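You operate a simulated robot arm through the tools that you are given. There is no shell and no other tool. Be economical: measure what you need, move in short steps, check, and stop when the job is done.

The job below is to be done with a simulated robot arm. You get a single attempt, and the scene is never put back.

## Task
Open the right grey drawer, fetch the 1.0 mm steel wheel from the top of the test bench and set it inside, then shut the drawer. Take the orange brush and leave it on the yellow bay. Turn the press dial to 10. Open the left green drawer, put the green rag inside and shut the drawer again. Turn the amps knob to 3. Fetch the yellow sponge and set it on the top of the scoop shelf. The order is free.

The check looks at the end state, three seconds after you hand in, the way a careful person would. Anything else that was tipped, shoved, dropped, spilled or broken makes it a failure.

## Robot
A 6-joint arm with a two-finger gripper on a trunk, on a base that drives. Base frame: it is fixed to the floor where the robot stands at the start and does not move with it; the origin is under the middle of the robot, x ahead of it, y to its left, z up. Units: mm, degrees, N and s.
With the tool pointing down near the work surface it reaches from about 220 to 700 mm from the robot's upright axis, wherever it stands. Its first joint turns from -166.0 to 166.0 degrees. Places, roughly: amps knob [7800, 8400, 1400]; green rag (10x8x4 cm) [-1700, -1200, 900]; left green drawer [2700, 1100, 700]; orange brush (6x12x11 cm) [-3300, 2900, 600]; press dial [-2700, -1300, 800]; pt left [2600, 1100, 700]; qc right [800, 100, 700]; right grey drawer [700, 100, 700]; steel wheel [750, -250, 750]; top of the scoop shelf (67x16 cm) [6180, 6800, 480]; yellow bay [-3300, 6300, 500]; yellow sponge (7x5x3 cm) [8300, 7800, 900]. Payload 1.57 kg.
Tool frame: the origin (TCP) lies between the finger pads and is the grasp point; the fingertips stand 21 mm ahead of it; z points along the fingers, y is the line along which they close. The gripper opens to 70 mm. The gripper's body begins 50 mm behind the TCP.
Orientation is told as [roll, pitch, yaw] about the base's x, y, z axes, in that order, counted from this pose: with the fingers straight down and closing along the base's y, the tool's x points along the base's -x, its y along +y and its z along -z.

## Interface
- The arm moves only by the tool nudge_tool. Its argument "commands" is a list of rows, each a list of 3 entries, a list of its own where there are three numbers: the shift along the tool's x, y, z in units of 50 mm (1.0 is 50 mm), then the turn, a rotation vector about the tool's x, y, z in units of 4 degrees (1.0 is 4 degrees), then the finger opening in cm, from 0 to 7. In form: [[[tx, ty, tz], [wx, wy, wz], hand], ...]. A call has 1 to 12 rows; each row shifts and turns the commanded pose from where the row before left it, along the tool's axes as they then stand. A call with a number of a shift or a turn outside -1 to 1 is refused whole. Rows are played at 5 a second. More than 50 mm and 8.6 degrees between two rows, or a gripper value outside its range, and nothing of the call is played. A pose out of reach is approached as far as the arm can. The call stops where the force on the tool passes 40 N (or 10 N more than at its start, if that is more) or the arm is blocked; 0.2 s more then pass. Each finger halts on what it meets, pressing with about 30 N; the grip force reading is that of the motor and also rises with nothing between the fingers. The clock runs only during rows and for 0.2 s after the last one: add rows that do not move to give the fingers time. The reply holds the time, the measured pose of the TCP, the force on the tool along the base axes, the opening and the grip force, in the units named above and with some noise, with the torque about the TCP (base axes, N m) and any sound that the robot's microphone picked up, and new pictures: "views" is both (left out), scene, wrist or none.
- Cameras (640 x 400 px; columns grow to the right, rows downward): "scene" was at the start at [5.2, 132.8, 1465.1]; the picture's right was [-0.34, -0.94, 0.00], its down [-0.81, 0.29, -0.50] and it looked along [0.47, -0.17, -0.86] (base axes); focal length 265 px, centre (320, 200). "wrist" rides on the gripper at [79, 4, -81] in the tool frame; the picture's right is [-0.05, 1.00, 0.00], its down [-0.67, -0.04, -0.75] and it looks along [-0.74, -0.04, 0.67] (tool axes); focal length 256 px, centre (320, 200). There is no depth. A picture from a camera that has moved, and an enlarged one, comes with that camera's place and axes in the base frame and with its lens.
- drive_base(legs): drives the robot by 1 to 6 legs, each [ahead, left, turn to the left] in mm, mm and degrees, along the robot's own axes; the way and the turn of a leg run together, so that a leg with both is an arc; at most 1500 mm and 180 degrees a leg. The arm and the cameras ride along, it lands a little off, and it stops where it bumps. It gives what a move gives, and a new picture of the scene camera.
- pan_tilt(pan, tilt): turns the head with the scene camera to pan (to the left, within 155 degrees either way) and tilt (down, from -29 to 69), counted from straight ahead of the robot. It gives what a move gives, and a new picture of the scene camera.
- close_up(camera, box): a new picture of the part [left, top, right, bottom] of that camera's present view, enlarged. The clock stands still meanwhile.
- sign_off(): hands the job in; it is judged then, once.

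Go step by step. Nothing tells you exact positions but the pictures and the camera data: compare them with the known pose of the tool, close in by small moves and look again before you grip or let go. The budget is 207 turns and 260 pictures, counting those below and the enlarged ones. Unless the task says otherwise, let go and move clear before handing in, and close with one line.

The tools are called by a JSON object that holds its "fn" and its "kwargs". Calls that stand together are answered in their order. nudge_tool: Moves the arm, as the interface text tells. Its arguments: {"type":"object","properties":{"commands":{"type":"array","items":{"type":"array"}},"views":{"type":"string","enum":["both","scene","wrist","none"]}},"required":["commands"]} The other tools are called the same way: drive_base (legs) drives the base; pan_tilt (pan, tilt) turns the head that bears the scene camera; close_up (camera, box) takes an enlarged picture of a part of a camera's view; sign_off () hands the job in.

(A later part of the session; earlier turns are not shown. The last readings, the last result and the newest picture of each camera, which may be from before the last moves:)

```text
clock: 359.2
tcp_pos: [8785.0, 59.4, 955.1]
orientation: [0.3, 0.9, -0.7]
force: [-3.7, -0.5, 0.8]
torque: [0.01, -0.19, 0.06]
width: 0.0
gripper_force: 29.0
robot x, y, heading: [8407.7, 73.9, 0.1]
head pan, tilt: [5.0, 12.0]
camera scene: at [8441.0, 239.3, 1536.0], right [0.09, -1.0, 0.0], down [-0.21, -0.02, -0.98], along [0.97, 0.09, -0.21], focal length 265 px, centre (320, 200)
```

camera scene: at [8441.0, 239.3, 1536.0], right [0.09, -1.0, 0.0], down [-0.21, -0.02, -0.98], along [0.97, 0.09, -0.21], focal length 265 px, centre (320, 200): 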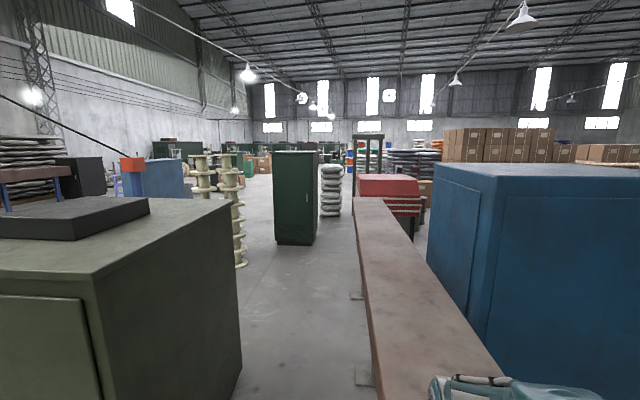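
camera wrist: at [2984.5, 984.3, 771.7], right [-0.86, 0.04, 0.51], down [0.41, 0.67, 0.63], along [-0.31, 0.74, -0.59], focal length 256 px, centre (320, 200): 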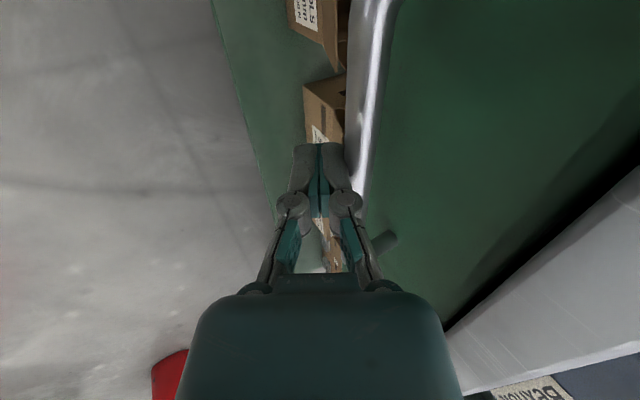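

My hand bumped the end of a brown trough ahead — backing off. The north passage here is closed by the extruder line, but the lane around x≈6350 west of it looks open; I'll go back there and look north.

{"fn": "drive_base", "kwargs": {"legs": [[-500, 0, 0], [-1500, 0, 0]]}}

{"fn": "drive_base", "kwargs": {"legs": [[-50, 0, 90]]}}

{"fn": "pan_tilt", "kwargs": {"pan": 0, "tilt": 15}}

```text
clock: 369.2
tcp_pos: [6772.7, 49.1, 955.0]
orientation: [0.3, 0.9, 0.4]
force: [-0.6, 0.2, -0.1]
torque: [-0.01, 0.04, 0.01]
width: 0.4
gripper_force: 28.3
robot x, y, heading: [6394.0, 59.8, 1.2]
head pan, tilt: [5.0, 12.0]
camera scene: at [6425.3, 223.4, 1536.0], right [0.11, -0.99, 0.0], down [-0.21, -0.02, -0.98], along [0.97, 0.1, -0.21], focal length 265 px, centre (320, 200)
```

scene: 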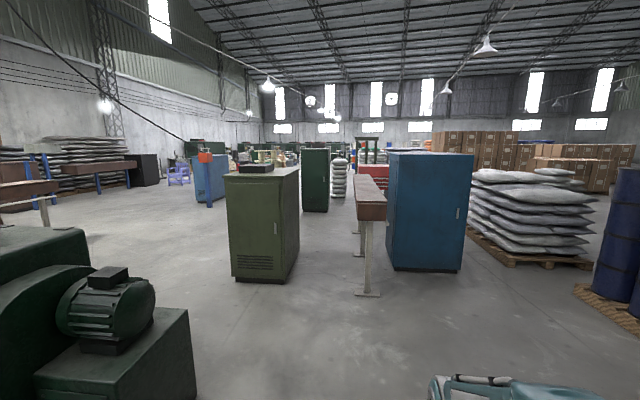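

```text
clock: 373.5
tcp_pos: [6352.9, 404.6, 954.7]
orientation: [0.3, 0.9, 93.4]
force: [0.4, 0.0, 0.1]
torque: [-0.03, -0.01, -0.01]
width: 0.0
gripper_force: 28.0
robot x, y, heading: [6362.3, 25.7, 94.0]
head pan, tilt: [5.0, 12.0]
camera scene: at [6199.2, 49.3, 1536.0], right [0.99, 0.16, 0.0], down [0.03, -0.21, -0.98], along [-0.15, 0.97, -0.21], focal length 265 px, centre (320, 200)
```

scene: 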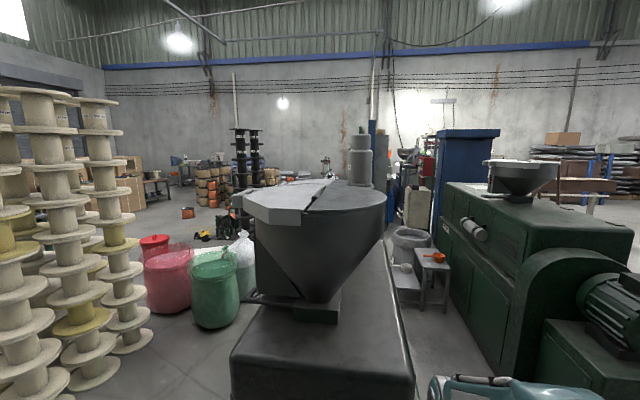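

```text
clock: 374.2
tcp_pos: [6352.5, 404.7, 954.7]
orientation: [0.3, 0.9, 93.2]
force: [0.6, -0.6, -0.2]
torque: [-0.02, -0.03, 0.02]
width: 0.1
gripper_force: 29.4
robot x, y, heading: [6365.1, 26.8, 94.1]
head pan, tilt: [0.0, 15.0]
camera scene: at [6207.2, 50.4, 1531.1], right [1.0, 0.07, 0.0], down [0.02, -0.26, -0.97], along [-0.07, 0.96, -0.26], focal length 265 px, centre (320, 200)
```

scene: 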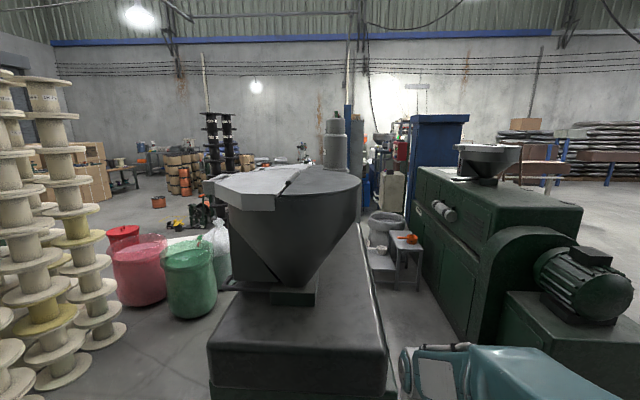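

This lane is blocked by scoop steps and the mixer. The western way looks open: past the green bench along x≈3170, then east along y≈4850. Driving back sideways through the aisle.

{"fn": "drive_base", "kwargs": {"legs": [[40, 1490, -4], [0, 1500, 0], [0, 200, 0]]}}

```text
clock: 389.7
tcp_pos: [3207.4, 366.2, 953.7]
orientation: [0.4, 1.0, 90.3]
force: [-0.3, -0.8, -0.2]
torque: [-0.04, 0.0, 0.01]
width: 0.0
gripper_force: 27.8
robot x, y, heading: [3192.6, -13.2, 91.0]
head pan, tilt: [0.0, 15.0]
camera scene: at [3045.7, 20.3, 1531.8], right [1.0, 0.02, 0.0], down [0.0, -0.26, -0.97], along [-0.02, 0.97, -0.26], focal length 265 px, centre (320, 200)
```

scene: 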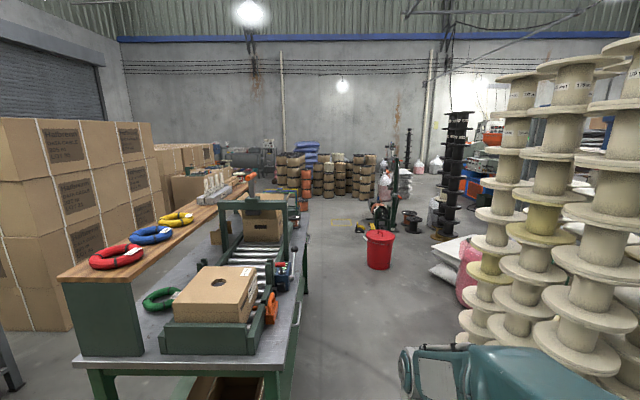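

{"fn": "drive_base", "kwargs": {"legs": [[1490, 0, -1], [1500, 0, 0]]}}

{"fn": "pan_tilt", "kwargs": {"pan": -40, "tilt": 15}}

```text
clock: 404.1
tcp_pos: [3157.1, 3356.1, 953.7]
orientation: [0.4, 1.0, 90.1]
force: [0.2, 0.4, 0.2]
torque: [-0.03, 0.0, -0.01]
width: 0.0
gripper_force: 28.5
robot x, y, heading: [3143.3, 2977.9, 90.9]
head pan, tilt: [0.0, 15.0]
camera scene: at [2992.9, 3010.8, 1531.4], right [1.0, 0.01, 0.0], down [0.0, -0.26, -0.97], along [-0.01, 0.97, -0.26], focal length 265 px, centre (320, 200)
```

scene: 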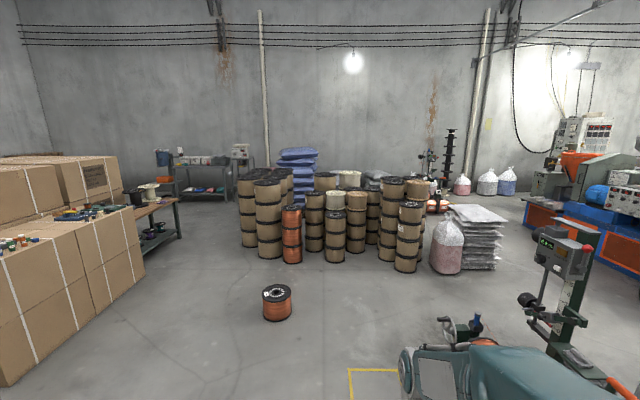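

```text
clock: 405.2
tcp_pos: [3155.8, 3356.1, 954.6]
orientation: [0.3, 0.9, 90.0]
force: [-0.3, -0.2, -0.4]
torque: [0.0, 0.02, 0.01]
width: 0.0
gripper_force: 28.2
robot x, y, heading: [3146.7, 2979.0, 91.1]
head pan, tilt: [-40.0, 15.0]
camera scene: at [3050.8, 2989.7, 1531.2], right [0.78, -0.63, 0.0], down [-0.16, -0.2, -0.97], along [0.61, 0.75, -0.26], focal length 265 px, centre (320, 200)
```

scene: 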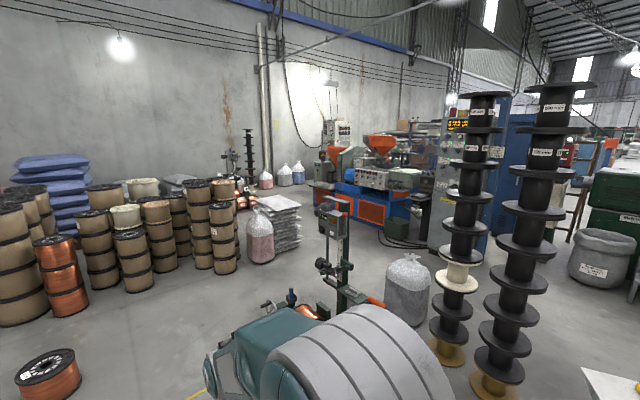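

The way is clear: go to y≈4900, then east between the reel stand and the drums.

{"fn": "drive_base", "kwargs": {"legs": [[1500, 0, 0], [430, 0, 0], [0, 0, -91], [1500, 0, 0]]}}

{"fn": "pan_tilt", "kwargs": {"pan": 35, "tilt": 15}}

```text
clock: 416.9
tcp_pos: [3376.4, 5136.2, 954.8]
orientation: [0.3, 0.8, 43.1]
force: [0.1, -0.3, -0.7]
torque: [0.01, -0.02, 0.02]
width: 0.0
gripper_force: 28.4
robot x, y, heading: [3092.0, 4885.0, 44.0]
head pan, tilt: [-40.0, 15.0]
stopped in leg 3: the robot was blocked; the commanded pose is now the measured one
camera scene: at [3035.6, 4963.8, 1531.2], right [0.07, -1.0, 0.0], down [-0.26, -0.02, -0.97], along [0.96, 0.07, -0.26], focal length 265 px, centre (320, 200)
```

scene: 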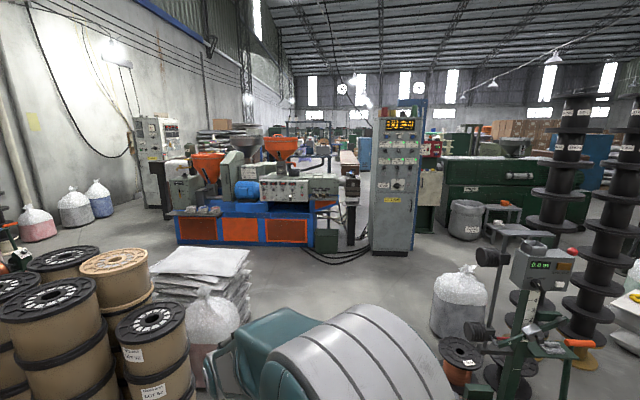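

```text
clock: 418.4
tcp_pos: [3376.9, 5136.2, 954.4]
orientation: [0.3, 0.9, 43.2]
force: [-0.8, -0.4, 0.8]
torque: [-0.02, -0.01, 0.0]
width: 0.0
gripper_force: 28.7
robot x, y, heading: [3092.8, 4887.0, 44.1]
head pan, tilt: [35.0, 15.0]
camera scene: at [2960.7, 5048.8, 1531.2], right [0.98, -0.19, 0.0], down [-0.05, -0.25, -0.97], along [0.19, 0.95, -0.26], focal length 265 px, centre (320, 200)
```

scene: 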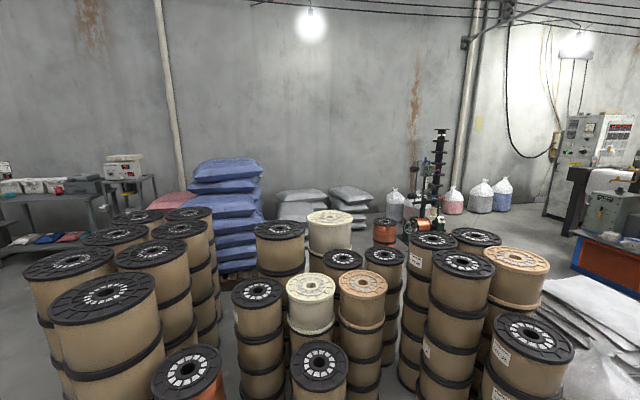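

{"fn": "pan_tilt", "kwargs": {"pan": 130, "tilt": 50}}

```text
clock: 420.1
tcp_pos: [3374.6, 5136.1, 955.6]
orientation: [0.4, 0.9, 43.2]
force: [-0.1, -0.7, -0.5]
torque: [0.0, -0.01, 0.0]
width: 0.1
gripper_force: 28.6
robot x, y, heading: [3091.4, 4883.9, 43.8]
head pan, tilt: [130.0, 50.0]
camera scene: at [2866.1, 4965.3, 1477.6], right [0.11, 0.99, 0.0], down [0.76, -0.08, -0.64], along [-0.64, 0.07, -0.77], focal length 265 px, centre (320, 200)
```

scene: 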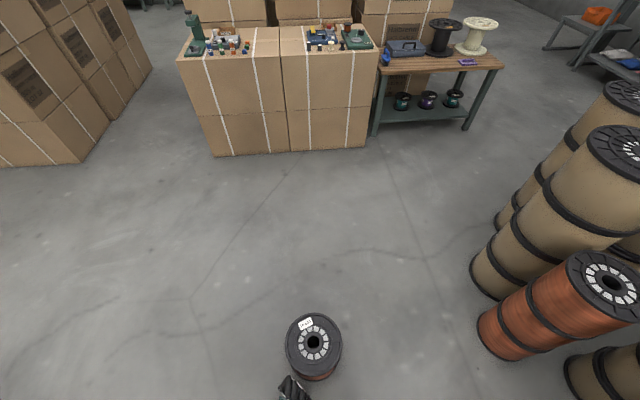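

The rear caster touched a copper reel, but its place is unchanged within measurement. I'll move straight away from it (+x) before turning on.

{"fn": "drive_base", "kwargs": {"legs": [[260, -250, 0], [0, 0, -44], [1500, 0, 0]]}}

{"fn": "pan_tilt", "kwargs": {"pan": 20, "tilt": 15}}

```text
clock: 431.6
tcp_pos: [5340.6, 4847.5, 954.5]
orientation: [0.3, 0.9, -1.9]
force: [-0.3, 0.4, 0.0]
torque: [-0.05, 0.0, 0.01]
width: 0.1
gripper_force: 29.1
robot x, y, heading: [4962.7, 4870.5, -1.3]
head pan, tilt: [130.0, 50.0]
camera scene: at [4858.6, 5088.3, 1477.5], right [0.78, 0.63, 0.0], down [0.48, -0.6, -0.64], along [-0.4, 0.5, -0.77], focal length 265 px, centre (320, 200)
```

scene: 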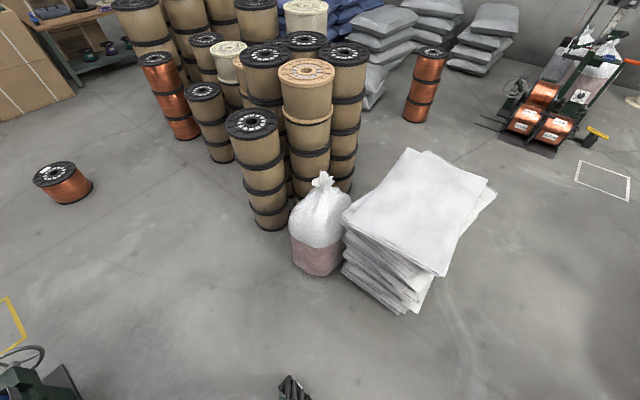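

```text
clock: 433.4
tcp_pos: [5340.5, 4847.2, 953.7]
orientation: [0.3, 1.0, -1.9]
force: [0.5, -0.2, -0.6]
torque: [0.01, 0.01, -0.03]
width: 0.0
gripper_force: 28.0
robot x, y, heading: [4958.5, 4872.3, -1.2]
head pan, tilt: [20.0, 15.0]
camera scene: at [4995.3, 5058.4, 1531.1], right [0.32, -0.95, 0.0], down [-0.25, -0.08, -0.97], along [0.91, 0.31, -0.26], focal length 265 px, centre (320, 200)
```

scene: 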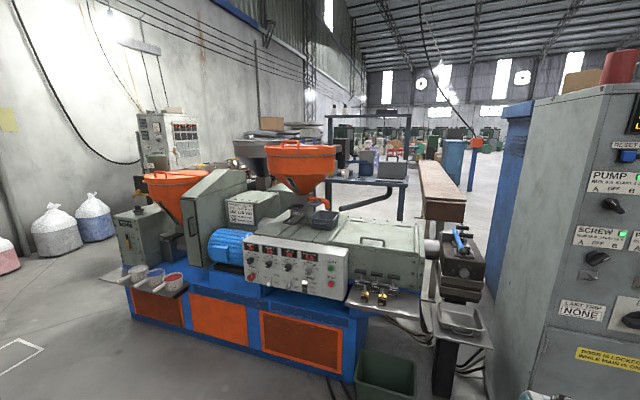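

I see the extruder (front at x≈6290), its scoop shelf at about (6190,6750), and the amps panel beyond at about (7800,8300). I'll go up the lane at x≈5560.

{"fn": "drive_base", "kwargs": {"legs": [[620, 0, 0], [0, 0, 91], [1500, 0, 0], [600, 0, 0]]}}

{"fn": "pan_tilt", "kwargs": {"pan": -60, "tilt": 20}}

{"fn": "pan_tilt", "kwargs": {"pan": -15, "tilt": 20}}

```text
clock: 450.7
tcp_pos: [5615.2, 7326.3, 954.4]
orientation: [0.3, 0.9, 88.9]
force: [-0.2, 0.5, 0.2]
torque: [0.04, -0.02, 0.05]
width: 0.2
gripper_force: 28.3
robot x, y, heading: [5594.5, 6946.4, 89.8]
head pan, tilt: [20.0, 15.0]
camera scene: at [5411.1, 6979.1, 1531.1], right [0.94, 0.34, 0.0], down [0.09, -0.24, -0.97], along [-0.32, 0.91, -0.26], focal length 265 px, centre (320, 200)
```

scene: 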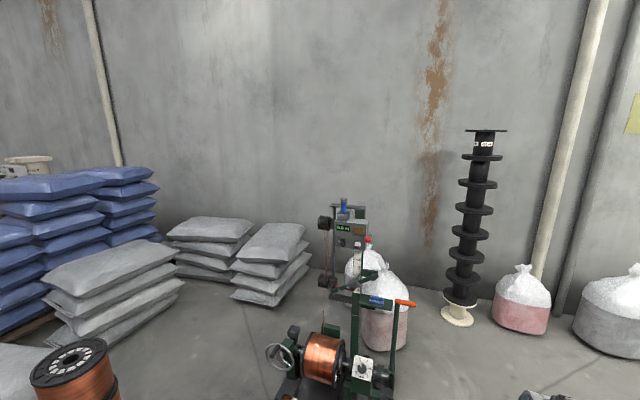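

```text
clock: 452.2
tcp_pos: [5614.9, 7326.6, 954.6]
orientation: [0.3, 0.9, 89.0]
force: [0.1, 0.2, 0.2]
torque: [0.0, 0.03, 0.0]
width: 0.2
gripper_force: 28.4
robot x, y, heading: [5596.8, 6948.4, 89.7]
head pan, tilt: [-60.0, 20.0]
camera scene: at [5523.5, 6937.3, 1523.1], right [0.5, -0.87, 0.0], down [-0.3, -0.17, -0.94], along [0.82, 0.47, -0.34], focal length 265 px, centre (320, 200)
```

scene: 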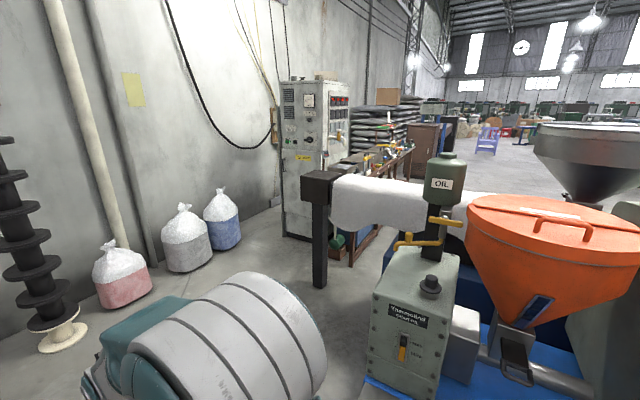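

```text
clock: 453.3
tcp_pos: [5615.6, 7327.7, 954.3]
orientation: [0.3, 0.8, 88.9]
force: [-0.6, 0.1, 0.2]
torque: [0.0, 0.02, -0.01]
width: 0.0
gripper_force: 28.2
robot x, y, heading: [5596.1, 6950.4, 89.6]
head pan, tilt: [-15.0, 20.0]
camera scene: at [5467.3, 6981.0, 1523.0], right [0.96, -0.27, 0.0], down [-0.09, -0.33, -0.94], along [0.25, 0.91, -0.34], focal length 265 px, centre (320, 200)
```

scene: 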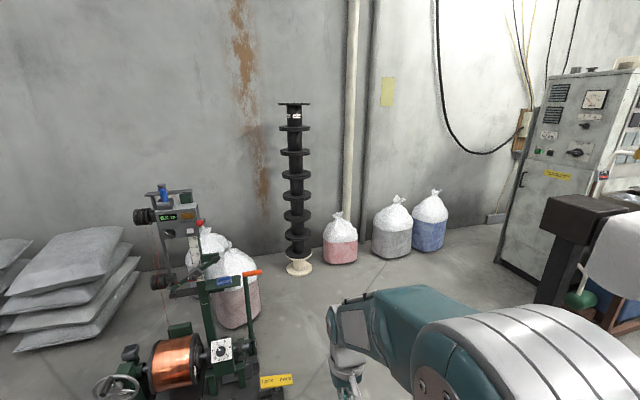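

{"fn": "close_up", "kwargs": {"camera": "scene", "box": [490, 60, 640, 200]}}

{"fn": "pan_tilt", "kwargs": {"pan": -50, "tilt": 15}}

{"fn": "close_up", "kwargs": {"camera": "scene", "box": [280, 60, 520, 220]}}

```text
2.86 times, centred on (565, 130) of scene
camera zoom: at [5467.3, 6981.0, 1523.0], right [0.96, -0.27, 0.0], down [-0.09, -0.33, -0.94], along [0.25, 0.91, -0.34], focal length 756 px, centre (-380, 400)
```

zoom: 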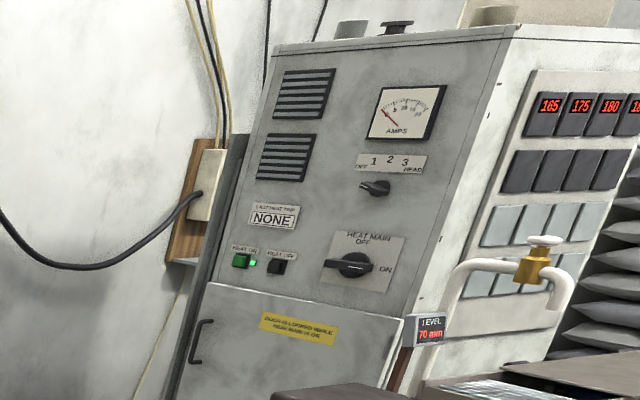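

```text
clock: 454.3
tcp_pos: [5615.5, 7326.0, 954.1]
orientation: [0.3, 0.9, 88.8]
force: [0.5, -0.1, -0.3]
torque: [0.03, 0.0, 0.0]
width: 0.0
gripper_force: 28.5
robot x, y, heading: [5595.0, 6946.7, 89.7]
head pan, tilt: [-50.0, 15.0]
camera scene: at [5514.4, 6950.8, 1531.2], right [0.64, -0.77, 0.0], down [-0.2, -0.17, -0.97], along [0.74, 0.62, -0.26], focal length 265 px, centre (320, 200)
```

scene: 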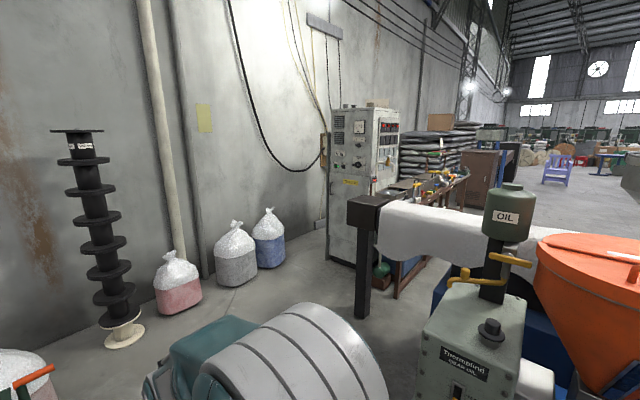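

```text
2.50 times, centred on (400, 140) of scene
camera zoom: at [5514.4, 6950.8, 1531.2], right [0.64, -0.77, 0.0], down [-0.2, -0.17, -0.97], along [0.74, 0.62, -0.26], focal length 662 px, centre (120, 350)
```

zoom: 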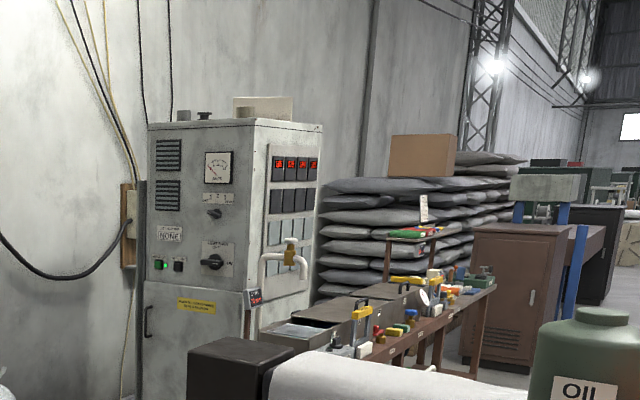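

The amps knob is on the cabinet's −x face (positions OFF‑1‑2‑3‑HEAD, below the AMPS meter), about (7780,8400,1400). I'll drive round the north end of the extruder to stand in front of it.

{"fn": "drive_base", "kwargs": {"legs": [[330, -80, 0], [570, -425, 0], [0, 0, -90], [900, 550, 0]]}}

{"fn": "pan_tilt", "kwargs": {"pan": 0, "tilt": 10}}

```text
clock: 468.9
tcp_pos: [7408.3, 8336.2, 953.7]
orientation: [0.3, 0.8, -2.7]
force: [0.3, -0.6, -0.3]
torque: [0.0, 0.04, -0.02]
width: 0.2
gripper_force: 28.7
robot x, y, heading: [7030.1, 8363.9, -1.5]
head pan, tilt: [-50.0, 15.0]
camera scene: at [7034.7, 8448.9, 1531.2], right [-0.79, -0.62, 0.0], down [-0.16, 0.2, -0.97], along [0.6, -0.76, -0.26], focal length 265 px, centre (320, 200)
```

scene: 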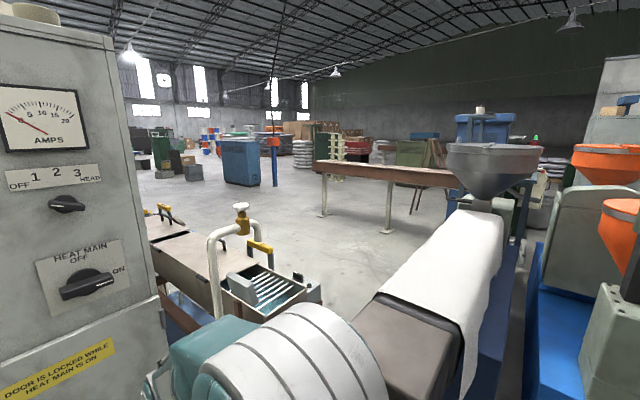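

```text
clock: 470.1
tcp_pos: [7408.1, 8336.3, 955.4]
orientation: [0.3, 0.9, -2.6]
force: [0.4, -0.3, -0.2]
torque: [0.0, 0.0, 0.02]
width: 0.1
gripper_force: 28.0
robot x, y, heading: [7026.7, 8363.2, -1.8]
head pan, tilt: [0.0, 10.0]
camera scene: at [7070.0, 8520.2, 1539.2], right [-0.03, -1.0, 0.0], down [-0.17, 0.01, -0.98], along [0.98, -0.03, -0.17], focal length 265 px, centre (320, 200)
```

scene: 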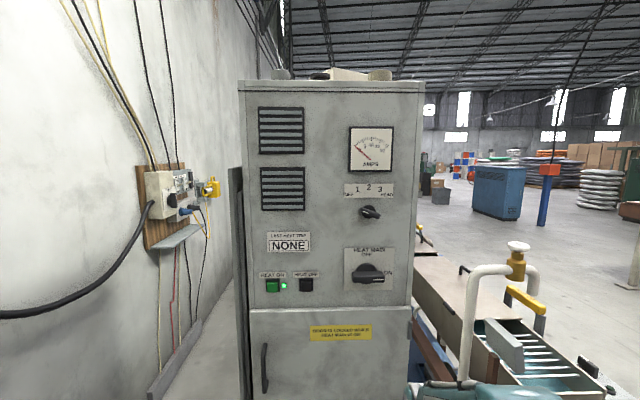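

{"fn": "close_up", "kwargs": {"camera": "scene", "box": [320, 110, 430, 240]}}

```text
3.08 times, centred on (375, 175) of scene
camera zoom: at [7070.0, 8520.2, 1539.2], right [-0.03, -1.0, 0.0], down [-0.17, 0.01, -0.98], along [0.98, -0.03, -0.17], focal length 814 px, centre (151, 277)
```

zoom: 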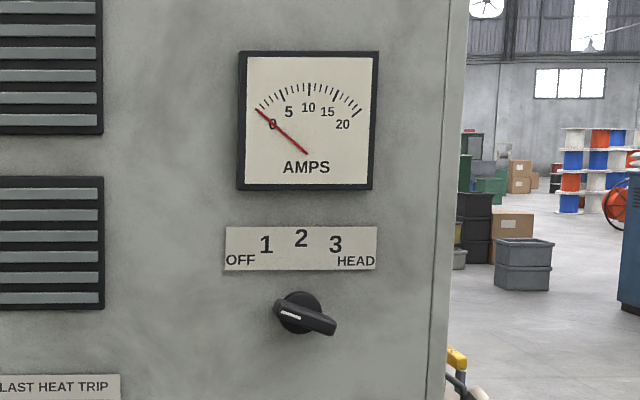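

The knob (bar handle with a white pointer end, now pointing left past OFF) is at about (7799,8357,1375). I'll turn the tool horizontal, closing vertically, before moving in.

{"fn": "nudge_tool", "kwargs": {"commands": [[[-0.6, 0, -0.6], [0, 0, 0], 3], [[-0.6, 0, -0.6], [0, 0, 0], 3], [[-0.6, 0, -0.6], [0, 0, 0], 3], [[0, 0, 0], [0.9623, -0.9623, -0.9623], 3], [[0, 0, 0], [0.9623, -0.9623, -0.9623], 3], [[0, 0, 0], [0.9623, -0.9623, -0.9623], 3], [[0, 0, 0], [0.9623, -0.9623, -0.9623], 3], [[0, 0, 0], [0.9623, -0.9623, -0.9623], 3], [[0, 0, 0], [0.9623, -0.9623, -0.9623], 3], [[0, 0, 0], [0.9623, -0.9623, -0.9623], 3], [[0, 0, 0], [0.9623, -0.9623, -0.9623], 3], [[0, 0, 0], [0.9623, -0.9623, -0.9623], 3]], "views": "none"}}

{"fn": "nudge_tool", "kwargs": {"commands": [[[0, 0, 0], [0.9623, -0.9623, -0.9623], 3], [[0, 0, 0], [0.9623, -0.9623, -0.9623], 3], [[0, 0, 0], [0.9623, -0.9623, -0.9623], 3], [[0, 0, 0], [0.9623, -0.9623, -0.9623], 3], [[0, 0, 0], [0.9623, -0.9623, -0.9623], 3], [[0, 0, 0], [0.9623, -0.9623, -0.9623], 3], [[0, 0, 0], [0.9623, -0.9623, -0.9623], 3], [[0, 0, 0], [0.9623, -0.9623, -0.9623], 3], [[0, 0, 0], [0.9623, -0.9623, -0.9623], 3]], "views": "scene"}}

```text
clock: 472.7
tcp_pos: [7499.0, 8331.8, 1042.5]
orientation: [-44.3, -19.0, 42.3]
force: [-0.2, 0.5, -0.2]
torque: [-0.02, -0.01, 0.02]
width: 30.0
gripper_force: 0.0
robot x, y, heading: [7029.8, 8364.1, -2.0]
head pan, tilt: [0.0, 10.0]
```

```text
clock: 474.7
tcp_pos: [7510.3, 8407.4, 1058.5]
orientation: [-89.1, -0.2, 86.7]
force: [1.1, 0.4, 0.4]
torque: [-0.02, 0.0, 0.01]
width: 30.3
gripper_force: 0.0
out of reach, approached as far as the arm can: row 7, 8, 9
robot x, y, heading: [7032.6, 8365.7, -2.0]
head pan, tilt: [0.0, 10.0]
camera scene: at [7070.0, 8521.4, 1539.1], right [-0.03, -1.0, 0.0], down [-0.17, 0.0, -0.98], along [0.98, -0.03, -0.17], focal length 265 px, centre (320, 200)
```

scene: 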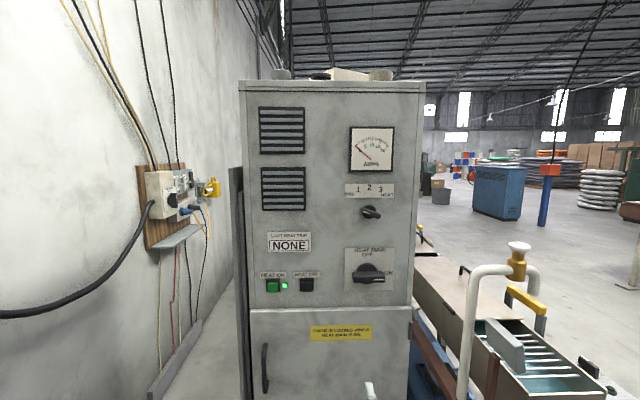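

{"fn": "nudge_tool", "kwargs": {"commands": [[[0, -0.8, 0], [0, 0, 0.9], 3], [[0, -0.8, 0], [0, 0, 0.9], 3], [[0, -0.8, 0], [0, 0, 0.9], 3], [[0, -0.8, 0], [0, 0, 0.9], 3], [[0, -0.8, 0], [0, 0, 0.9], 3]], "views": "wrist"}}

```text
clock: 475.9
tcp_pos: [7510.8, 8380.6, 1257.3]
orientation: [-88.9, -18.2, 87.1]
force: [-0.2, -0.4, -0.3]
torque: [0.0, 0.01, 0.01]
width: 29.9
gripper_force: 0.0
robot x, y, heading: [7028.7, 8366.0, -1.7]
head pan, tilt: [0.0, 10.0]
camera wrist: at [7425.9, 8311.1, 1228.6], right [0.0, 0.36, -0.93], down [-0.71, 0.65, 0.25], along [0.7, 0.66, 0.26], focal length 256 px, centre (320, 200)
```

wrist: 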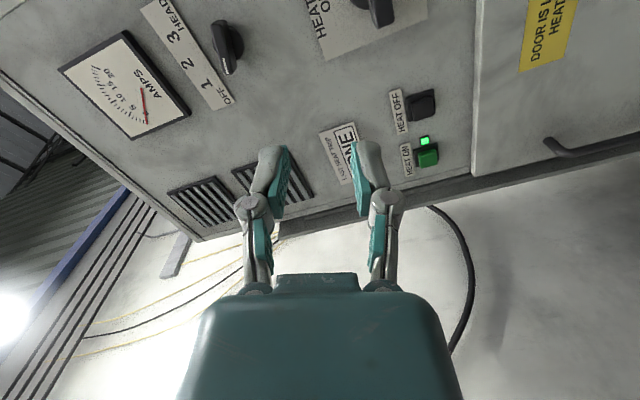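

{"fn": "nudge_tool", "kwargs": {"commands": [[[-0.1, -0.79, 0], [0, 0, 0], 3], [[-0.1, -0.79, 0], [0, 0, 0], 3], [[-0.1, -0.79, 0], [0, 0, 0], 3]], "views": "none"}}

{"fn": "drive_base", "kwargs": {"legs": [[170, 0, 1.8]]}}

{"fn": "close_up", "kwargs": {"camera": "wrist", "box": [0, 0, 640, 400]}}

{"fn": "close_up", "kwargs": {"camera": "scene", "box": [330, 130, 450, 250]}}

```text
clock: 476.7
tcp_pos: [7513.0, 8356.0, 1371.9]
orientation: [-89.1, -18.3, 87.3]
force: [0.4, -0.5, -0.2]
torque: [0.01, 0.0, 0.02]
width: 29.9
gripper_force: 0.0
robot x, y, heading: [7029.5, 8363.5, -2.1]
head pan, tilt: [0.0, 10.0]
```

```text
clock: 478.2
tcp_pos: [7681.5, 8369.2, 1371.9]
orientation: [-89.1, -18.3, 89.2]
force: [1.1, 0.1, -0.8]
torque: [-0.03, 0.01, 0.03]
width: 29.7
gripper_force: 0.1
robot x, y, heading: [7198.5, 8359.9, 0.0]
head pan, tilt: [0.0, 10.0]
camera scene: at [7233.7, 8518.7, 1539.3], right [0.0, -1.0, 0.0], down [-0.17, 0.0, -0.98], along [0.98, 0.0, -0.17], focal length 265 px, centre (320, 200)
```

scene: 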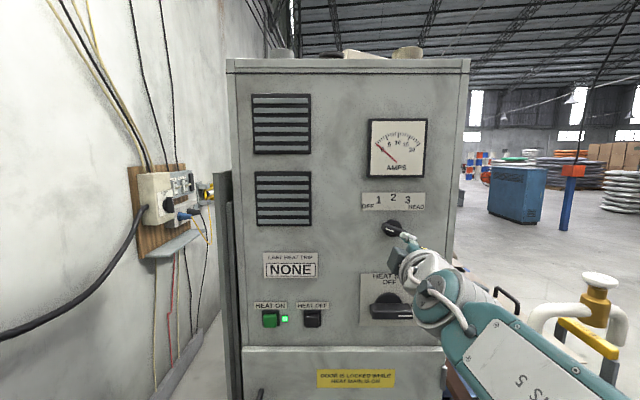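

```text
1.00 times, centred on (320, 200) of wrist (not enlarged: the box is as wide or as high as the picture)
camera zoom: at [7599.1, 8297.4, 1343.6], right [-0.01, 0.36, -0.93], down [-0.73, 0.63, 0.25], along [0.68, 0.69, 0.26], focal length 256 px, centre (320, 200)
```

zoom: 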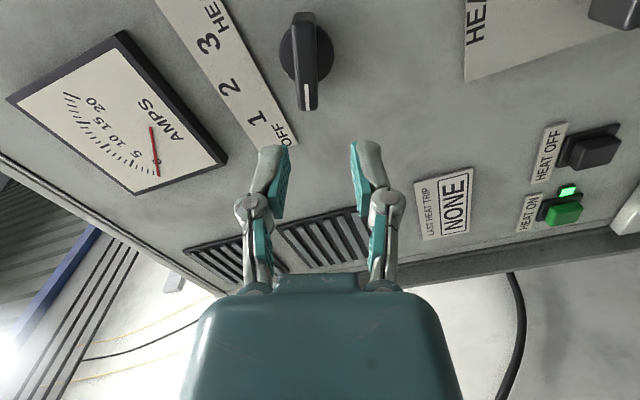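

```text
3.33 times, centred on (390, 190) of scene
camera zoom: at [7233.7, 8518.7, 1539.3], right [0.0, -1.0, 0.0], down [-0.17, 0.0, -0.98], along [0.98, 0.0, -0.17], focal length 882 px, centre (87, 233)
```

zoom: 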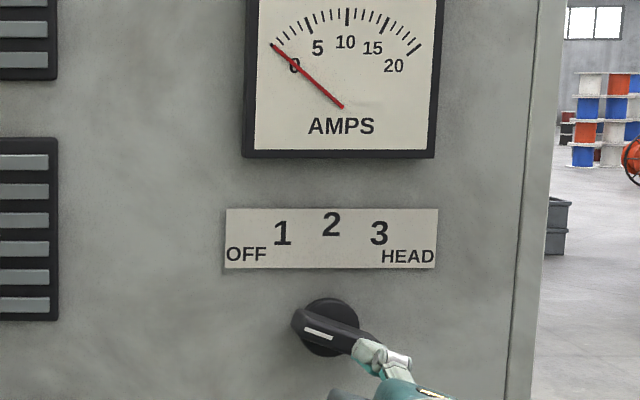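

The tool sits straight before the knob. Labels lie at −50°, −27°, 0°, +27°, +50° around centre (8353,1372) and the pointer is at about −70°. I'll centre and advance part way.

{"fn": "nudge_tool", "kwargs": {"commands": [[[0.32, -0.1, 0], [0, 0, 0.4], 3.4], [[0, 0, 0.5], [0, 0, 0], 3.4], [[0, 0, 0.4], [0, 0, 0], 3.4]], "views": "both"}}

```text
clock: 479.0
tcp_pos: [7727.4, 8359.3, 1371.6]
orientation: [-89.0, -19.8, 88.5]
force: [1.3, 0.1, 0.7]
torque: [0.02, 0.02, 0.0]
width: 34.0
gripper_force: 0.1
out of reach, approached as far as the arm can: row 1
robot x, y, heading: [7199.9, 8362.7, -0.2]
head pan, tilt: [0.0, 10.0]
camera scene: at [7233.9, 8518.8, 1539.2], right [0.0, -1.0, 0.0], down [-0.17, 0.0, -0.98], along [0.98, 0.0, -0.17], focal length 265 px, centre (320, 200)
camera wrist: at [7643.7, 8289.7, 1342.5], right [-0.01, 0.39, -0.92], down [-0.73, 0.63, 0.27], along [0.69, 0.67, 0.28], focal length 256 px, centre (320, 200)
```

scene: 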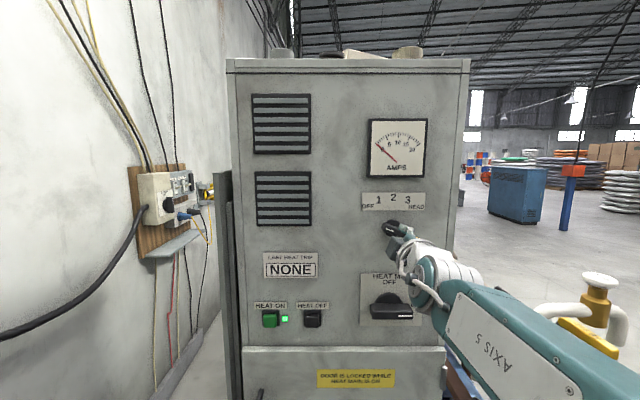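
wrist: 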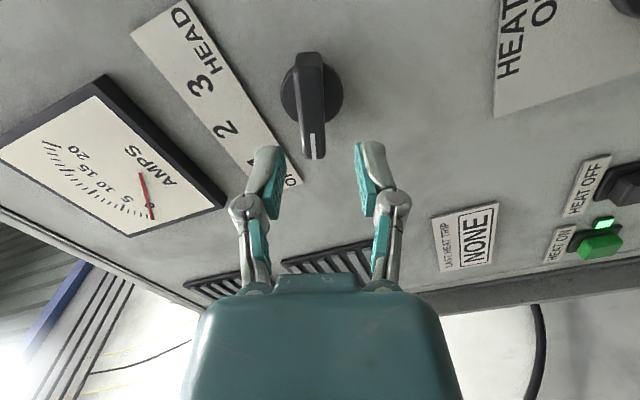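

{"fn": "nudge_tool", "kwargs": {"commands": [[[0, 0, 0.4], [0, 0, 0], 3.4], [[0, 0, 0.4], [0, 0, 0], 3.4], [[0, 0, 0], [0, 0, 0], 3.4]], "views": "wrist"}}

{"fn": "close_up", "kwargs": {"camera": "scene", "box": [340, 180, 450, 280]}}

```text
clock: 479.8
tcp_pos: [7767.1, 8362.5, 1372.4]
orientation: [-89.0, -19.8, 88.6]
force: [0.3, -0.1, -0.1]
torque: [-0.02, -0.01, -0.05]
width: 33.9
gripper_force: 0.1
out of reach, approached as far as the arm can: row 1
robot x, y, heading: [7198.3, 8360.8, -0.2]
head pan, tilt: [0.0, 10.0]
camera wrist: at [7683.2, 8291.6, 1342.4], right [-0.01, 0.39, -0.92], down [-0.73, 0.63, 0.27], along [0.68, 0.67, 0.28], focal length 256 px, centre (320, 200)
```

wrist: 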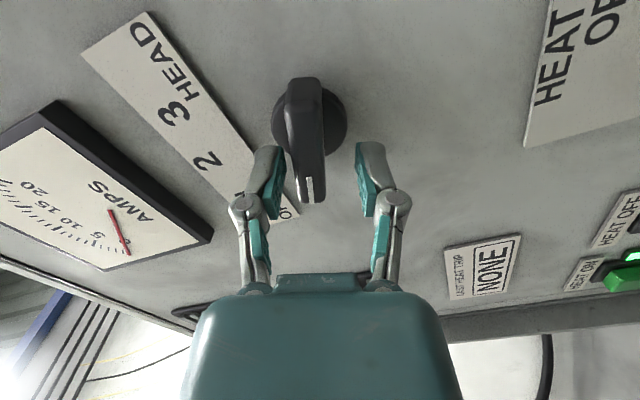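

```text
4.00 times, centred on (395, 230) of scene
camera zoom: at [7234.2, 8518.8, 1539.2], right [0.0, -1.0, 0.0], down [-0.17, 0.0, -0.98], along [0.98, 0.0, -0.17], focal length 1059 px, centre (20, 80)
```

zoom: 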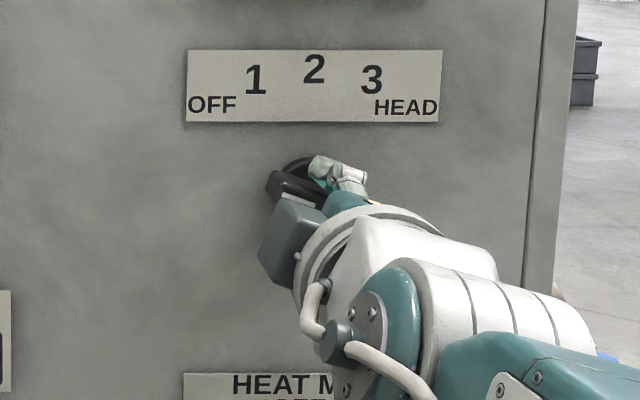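

{"fn": "nudge_tool", "kwargs": {"commands": [[[0.14, -0.03, 0.14], [0, 0, 0], 3.4], [[0, 0, 0.14], [0, 0, 0], 3.4], [[0, 0, 0], [0, 0, 0], 3.4]], "views": "wrist"}}

```text
clock: 480.6
tcp_pos: [7780.7, 8361.9, 1373.9]
orientation: [-89.1, -19.8, 88.7]
force: [-0.2, -0.5, -0.1]
torque: [0.0, -0.03, -0.01]
width: 34.3
gripper_force: 0.1
out of reach, approached as far as the arm can: row 1
robot x, y, heading: [7199.8, 8365.7, 0.0]
head pan, tilt: [0.0, 10.0]
camera wrist: at [7697.3, 8291.5, 1343.8], right [-0.01, 0.39, -0.92], down [-0.73, 0.63, 0.27], along [0.68, 0.67, 0.28], focal length 256 px, centre (320, 200)
```

wrist: 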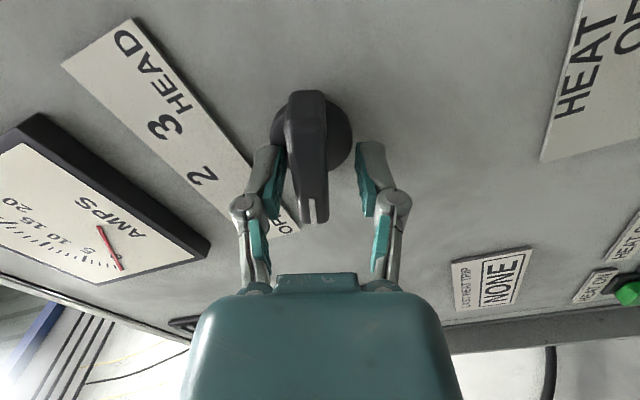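

{"fn": "nudge_tool", "kwargs": {"commands": [[[0, -0.08, 0.06], [0, 0, 0], 3.4], [[0, 0, 0], [0, 0, 0], 0.5], [[0, 0, 0], [0, 0, 0], 0.5], [[0, 0, 0], [0, 0, 0], 0.5]], "views": "wrist"}}

```text
clock: 481.7
tcp_pos: [7779.4, 8361.4, 1377.2]
orientation: [-89.0, -19.9, 88.7]
force: [-27.0, 0.7, -7.2]
torque: [0.08, 0.06, 0.32]
width: 14.5
gripper_force: 32.1
robot x, y, heading: [7197.1, 8363.0, -0.1]
head pan, tilt: [0.0, 10.0]
stopped in row 4: the force on the tool passed its limit at 41 N (the readings are from after the stop); the commanded pose is now the measured one
camera wrist: at [7696.1, 8290.7, 1347.7], right [-0.01, 0.39, -0.92], down [-0.73, 0.63, 0.27], along [0.68, 0.68, 0.28], focal length 256 px, centre (320, 200)
```

wrist: 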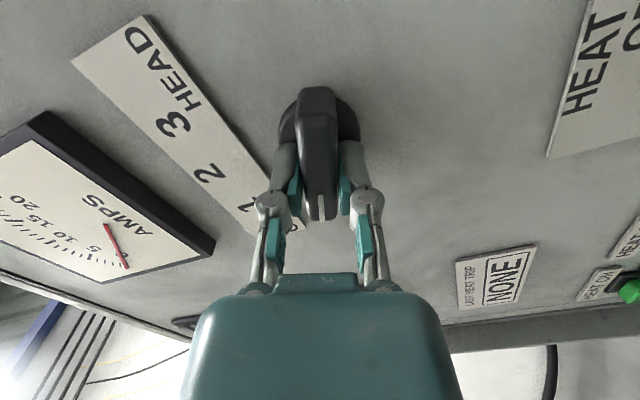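

Bar gripped (14.5 mm). I'll turn clockwise, orbiting slightly since I hold it ~8 mm toward the pointer end.

{"fn": "nudge_tool", "kwargs": {"commands": [[[0, 0, -0.05], [0, 0, 0], 0.5], [[0, -0.011, 0], [0, 0, 1], 0.5], [[0, -0.011, 0], [0, 0, 1], 0.5], [[0, -0.011, 0], [0, 0, 1], 0.5], [[0, -0.011, 0], [0, 0, 1], 0.5], [[0, -0.011, 0], [0, 0, 1], 0.5], [[0, -0.011, 0], [0, 0, 1], 0.5], [[0, -0.011, 0], [0, 0, 1], 0.5], [[0, -0.011, 0], [0, 0, 1], 0.5], [[0, -0.011, 0], [0, 0, 1], 0.5], [[0, -0.011, 0], [0, 0, 1], 0.5]], "views": "both"}}

```text
clock: 484.1
tcp_pos: [7779.9, 8358.2, 1380.9]
orientation: [-87.8, -60.0, 87.1]
force: [-15.9, 0.5, -6.4]
torque: [0.02, 0.03, 0.39]
width: 15.1
gripper_force: 31.8
robot x, y, heading: [7197.3, 8363.5, 0.1]
head pan, tilt: [0.0, 10.0]
camera scene: at [7232.2, 8518.9, 1539.2], right [0.0, -1.0, 0.0], down [-0.17, 0.0, -0.98], along [0.98, 0.0, -0.17], focal length 265 px, centre (320, 200)
camera wrist: at [7695.9, 8325.2, 1311.5], right [0.01, 0.89, -0.45], down [-0.73, 0.32, 0.61], along [0.69, 0.33, 0.65], focal length 256 px, centre (320, 200)
```

scene: 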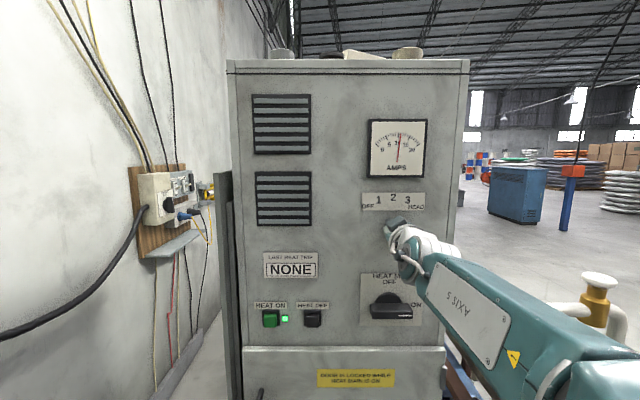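
wrist: 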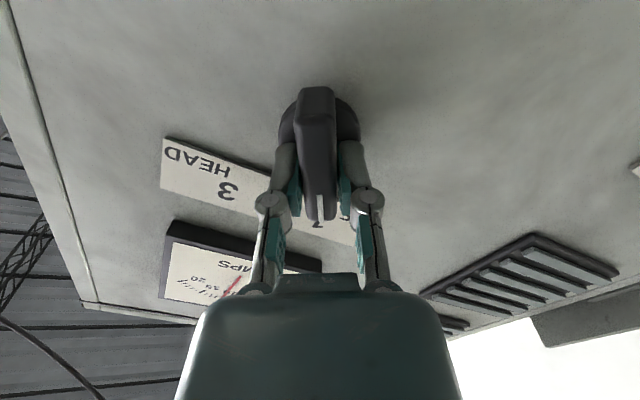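

Rotated 40°; the meter needle now moves (position 1). Continuing toward 3.

{"fn": "nudge_tool", "kwargs": {"commands": [[[0, -0.011, 0], [0, 0, 1], 0.5], [[0, -0.011, 0], [0, 0, 1], 0.5], [[0, -0.011, 0], [0, 0, 1], 0.5], [[0, -0.011, 0], [0, 0, 1], 0.5], [[0, -0.011, 0], [0, 0, 1], 0.5], [[0, -0.011, 0], [0, 0, 1], 0.5], [[0, -0.011, 0], [0, 0, 1], 0.5], [[0, -0.011, 0], [0, 0, 0.5], 0.5]], "views": "none"}}

{"fn": "close_up", "kwargs": {"camera": "scene", "box": [340, 110, 460, 250]}}

{"fn": "nudge_tool", "kwargs": {"commands": [[[0, -0.011, 0], [0, 0, 1], 0.5], [[0, -0.011, 0], [0, 0, 1], 0.5], [[0, -0.011, 0], [0, 0, 1], 0.5], [[0, -0.011, 0], [0, 0, 1], 0.5], [[0, -0.011, 0], [0, 0, 1], 0.5], [[0, -0.011, 0], [0, 0, 1], 0.5], [[0, -0.011, 0], [0, 0, 1], 0.5]], "views": "wrist"}}

{"fn": "close_up", "kwargs": {"camera": "scene", "box": [340, 110, 460, 250]}}

```text
clock: 485.9
tcp_pos: [7779.0, 8355.9, 1382.1]
orientation: [-1.8, -89.0, 0.6]
force: [-14.1, -3.8, -7.3]
torque: [-0.02, 1.0, 0.37]
width: 15.5
gripper_force: 31.8
robot x, y, heading: [7195.4, 8365.1, 0.1]
head pan, tilt: [0.0, 10.0]
```

```text
2.86 times, centred on (400, 180) of scene
camera zoom: at [7232.7, 8517.5, 1539.3], right [0.0, -1.0, 0.0], down [-0.17, 0.0, -0.98], along [0.98, 0.0, -0.17], focal length 756 px, centre (91, 257)
```

zoom: 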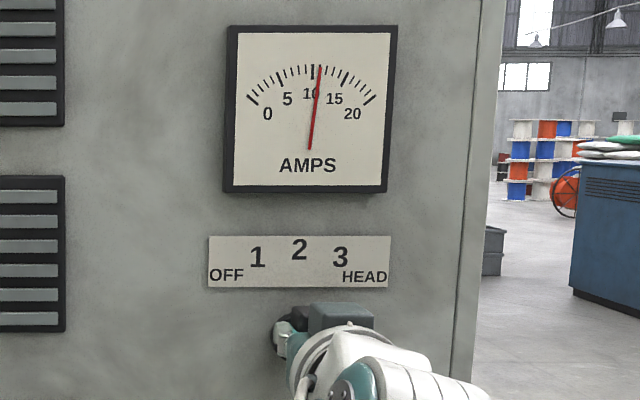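

```text
clock: 487.5
tcp_pos: [7779.2, 8353.1, 1382.2]
orientation: [85.1, -69.1, -87.0]
force: [-10.4, -8.6, 1.4]
torque: [-0.04, 0.45, 1.3]
width: 15.2
gripper_force: 32.4
out of reach, approached as far as the arm can: row 1, 3, 4
robot x, y, heading: [7201.4, 8365.2, -0.1]
head pan, tilt: [0.0, 10.0]
camera wrist: at [7696.3, 8388.8, 1311.3], right [0.04, 0.91, 0.41], down [-0.73, -0.25, 0.63], along [0.68, -0.32, 0.66], focal length 256 px, centre (320, 200)
```

wrist: 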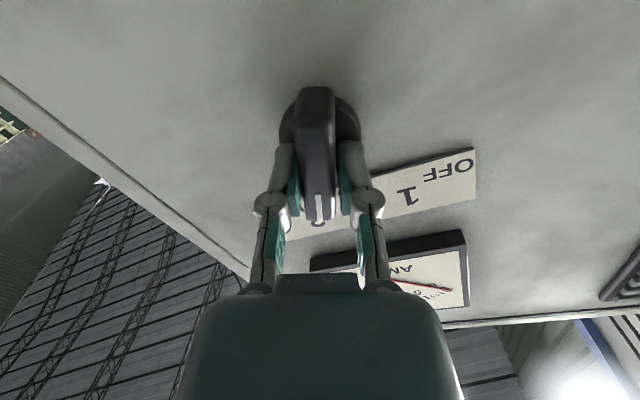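

```text
2.86 times, centred on (400, 180) of scene
camera zoom: at [7232.4, 8515.9, 1539.6], right [0.0, -1.0, 0.0], down [-0.17, 0.0, -0.98], along [0.98, 0.0, -0.17], focal length 756 px, centre (91, 257)
```

zoom: 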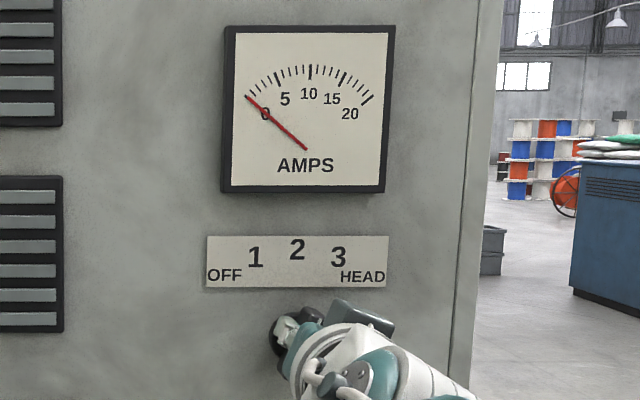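

The meter dropped to 0 when leaving position 2 — that is zone 3's reading. The start at −70° (OFF) suggests 35° steps, so 3 is at about +35°, close by its label; I'm at +21°, so I'll turn 12° more.

{"fn": "nudge_tool", "kwargs": {"commands": [[[0, -0.011, 0], [0, 0, 1], 0.5], [[0, -0.011, 0], [0, 0, 1], 0.5], [[0, -0.011, 0], [0, 0, 1], 0.5], [[0, 0, 0], [0, 0, 0], 0.5]], "views": "wrist"}}

```text
clock: 488.5
tcp_pos: [7778.4, 8351.7, 1380.8]
orientation: [86.4, -57.0, -88.8]
force: [-17.4, -10.7, -5.0]
torque: [-0.06, 0.01, 1.35]
width: 15.5
gripper_force: 32.4
robot x, y, heading: [7200.2, 8360.3, -0.2]
head pan, tilt: [0.0, 10.0]
camera wrist: at [7696.9, 8402.2, 1319.2], right [0.05, 0.81, 0.59], down [-0.74, -0.37, 0.57], along [0.67, -0.46, 0.58], focal length 256 px, centre (320, 200)
```

wrist: 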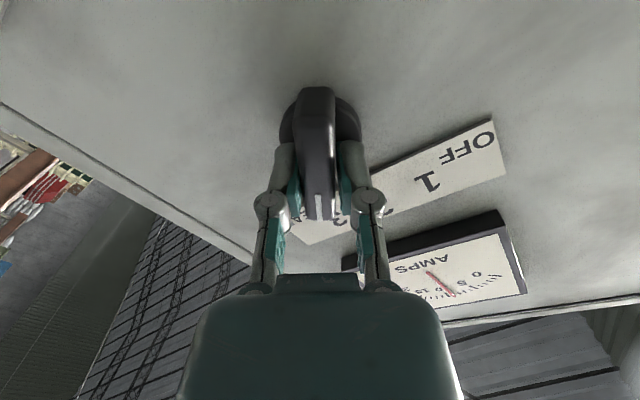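

{"fn": "close_up", "kwargs": {"camera": "scene", "box": [340, 110, 460, 250]}}

```text
2.86 times, centred on (400, 180) of scene
camera zoom: at [7231.8, 8515.3, 1539.6], right [0.0, -1.0, 0.0], down [-0.17, 0.0, -0.98], along [0.98, 0.0, -0.17], focal length 756 px, centre (91, 257)
```

zoom: 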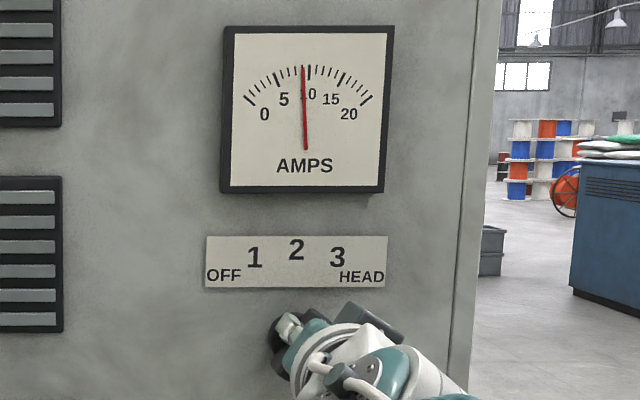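

The meter now reads about 9 A — 21° was a dead spot and position 3 (≈35°) is engaged. A last 2°, then release and back away.

{"fn": "nudge_tool", "kwargs": {"commands": [[[0, -0.005, 0], [0, 0, 0.5], 0.5], [[0, 0, 0], [0, 0, 0], 3], [[0, 0, 0], [0, 0, 0], 3], [[0, 0, -0.4], [0, 0, 0], 3], [[0, 0, -0.8], [0, 0, 0], 3], [[0, 0, -0.8], [0, 0, 0], 3]], "views": "none"}}

{"fn": "close_up", "kwargs": {"camera": "scene", "box": [340, 110, 460, 250]}}

```text
clock: 489.9
tcp_pos: [7679.2, 8356.9, 1383.6]
orientation: [87.0, -56.1, -89.1]
force: [0.5, 0.0, -1.2]
torque: [0.02, -0.01, -0.03]
width: 30.2
gripper_force: 0.1
robot x, y, heading: [7199.5, 8366.5, 0.1]
head pan, tilt: [0.0, 10.0]
```

```text
2.86 times, centred on (400, 180) of scene
camera zoom: at [7233.0, 8518.9, 1539.2], right [0.0, -1.0, 0.0], down [-0.17, 0.0, -0.98], along [0.98, 0.0, -0.17], focal length 756 px, centre (91, 257)
```

zoom: 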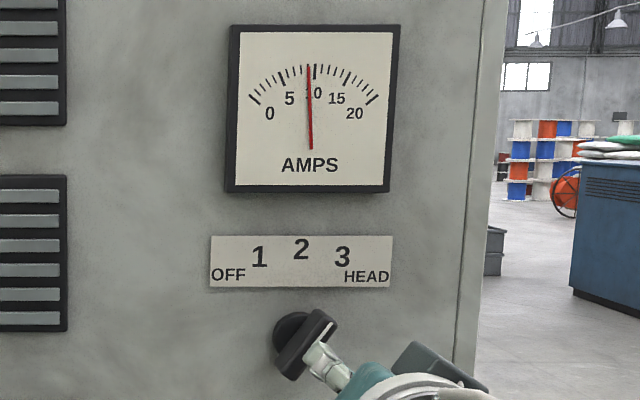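

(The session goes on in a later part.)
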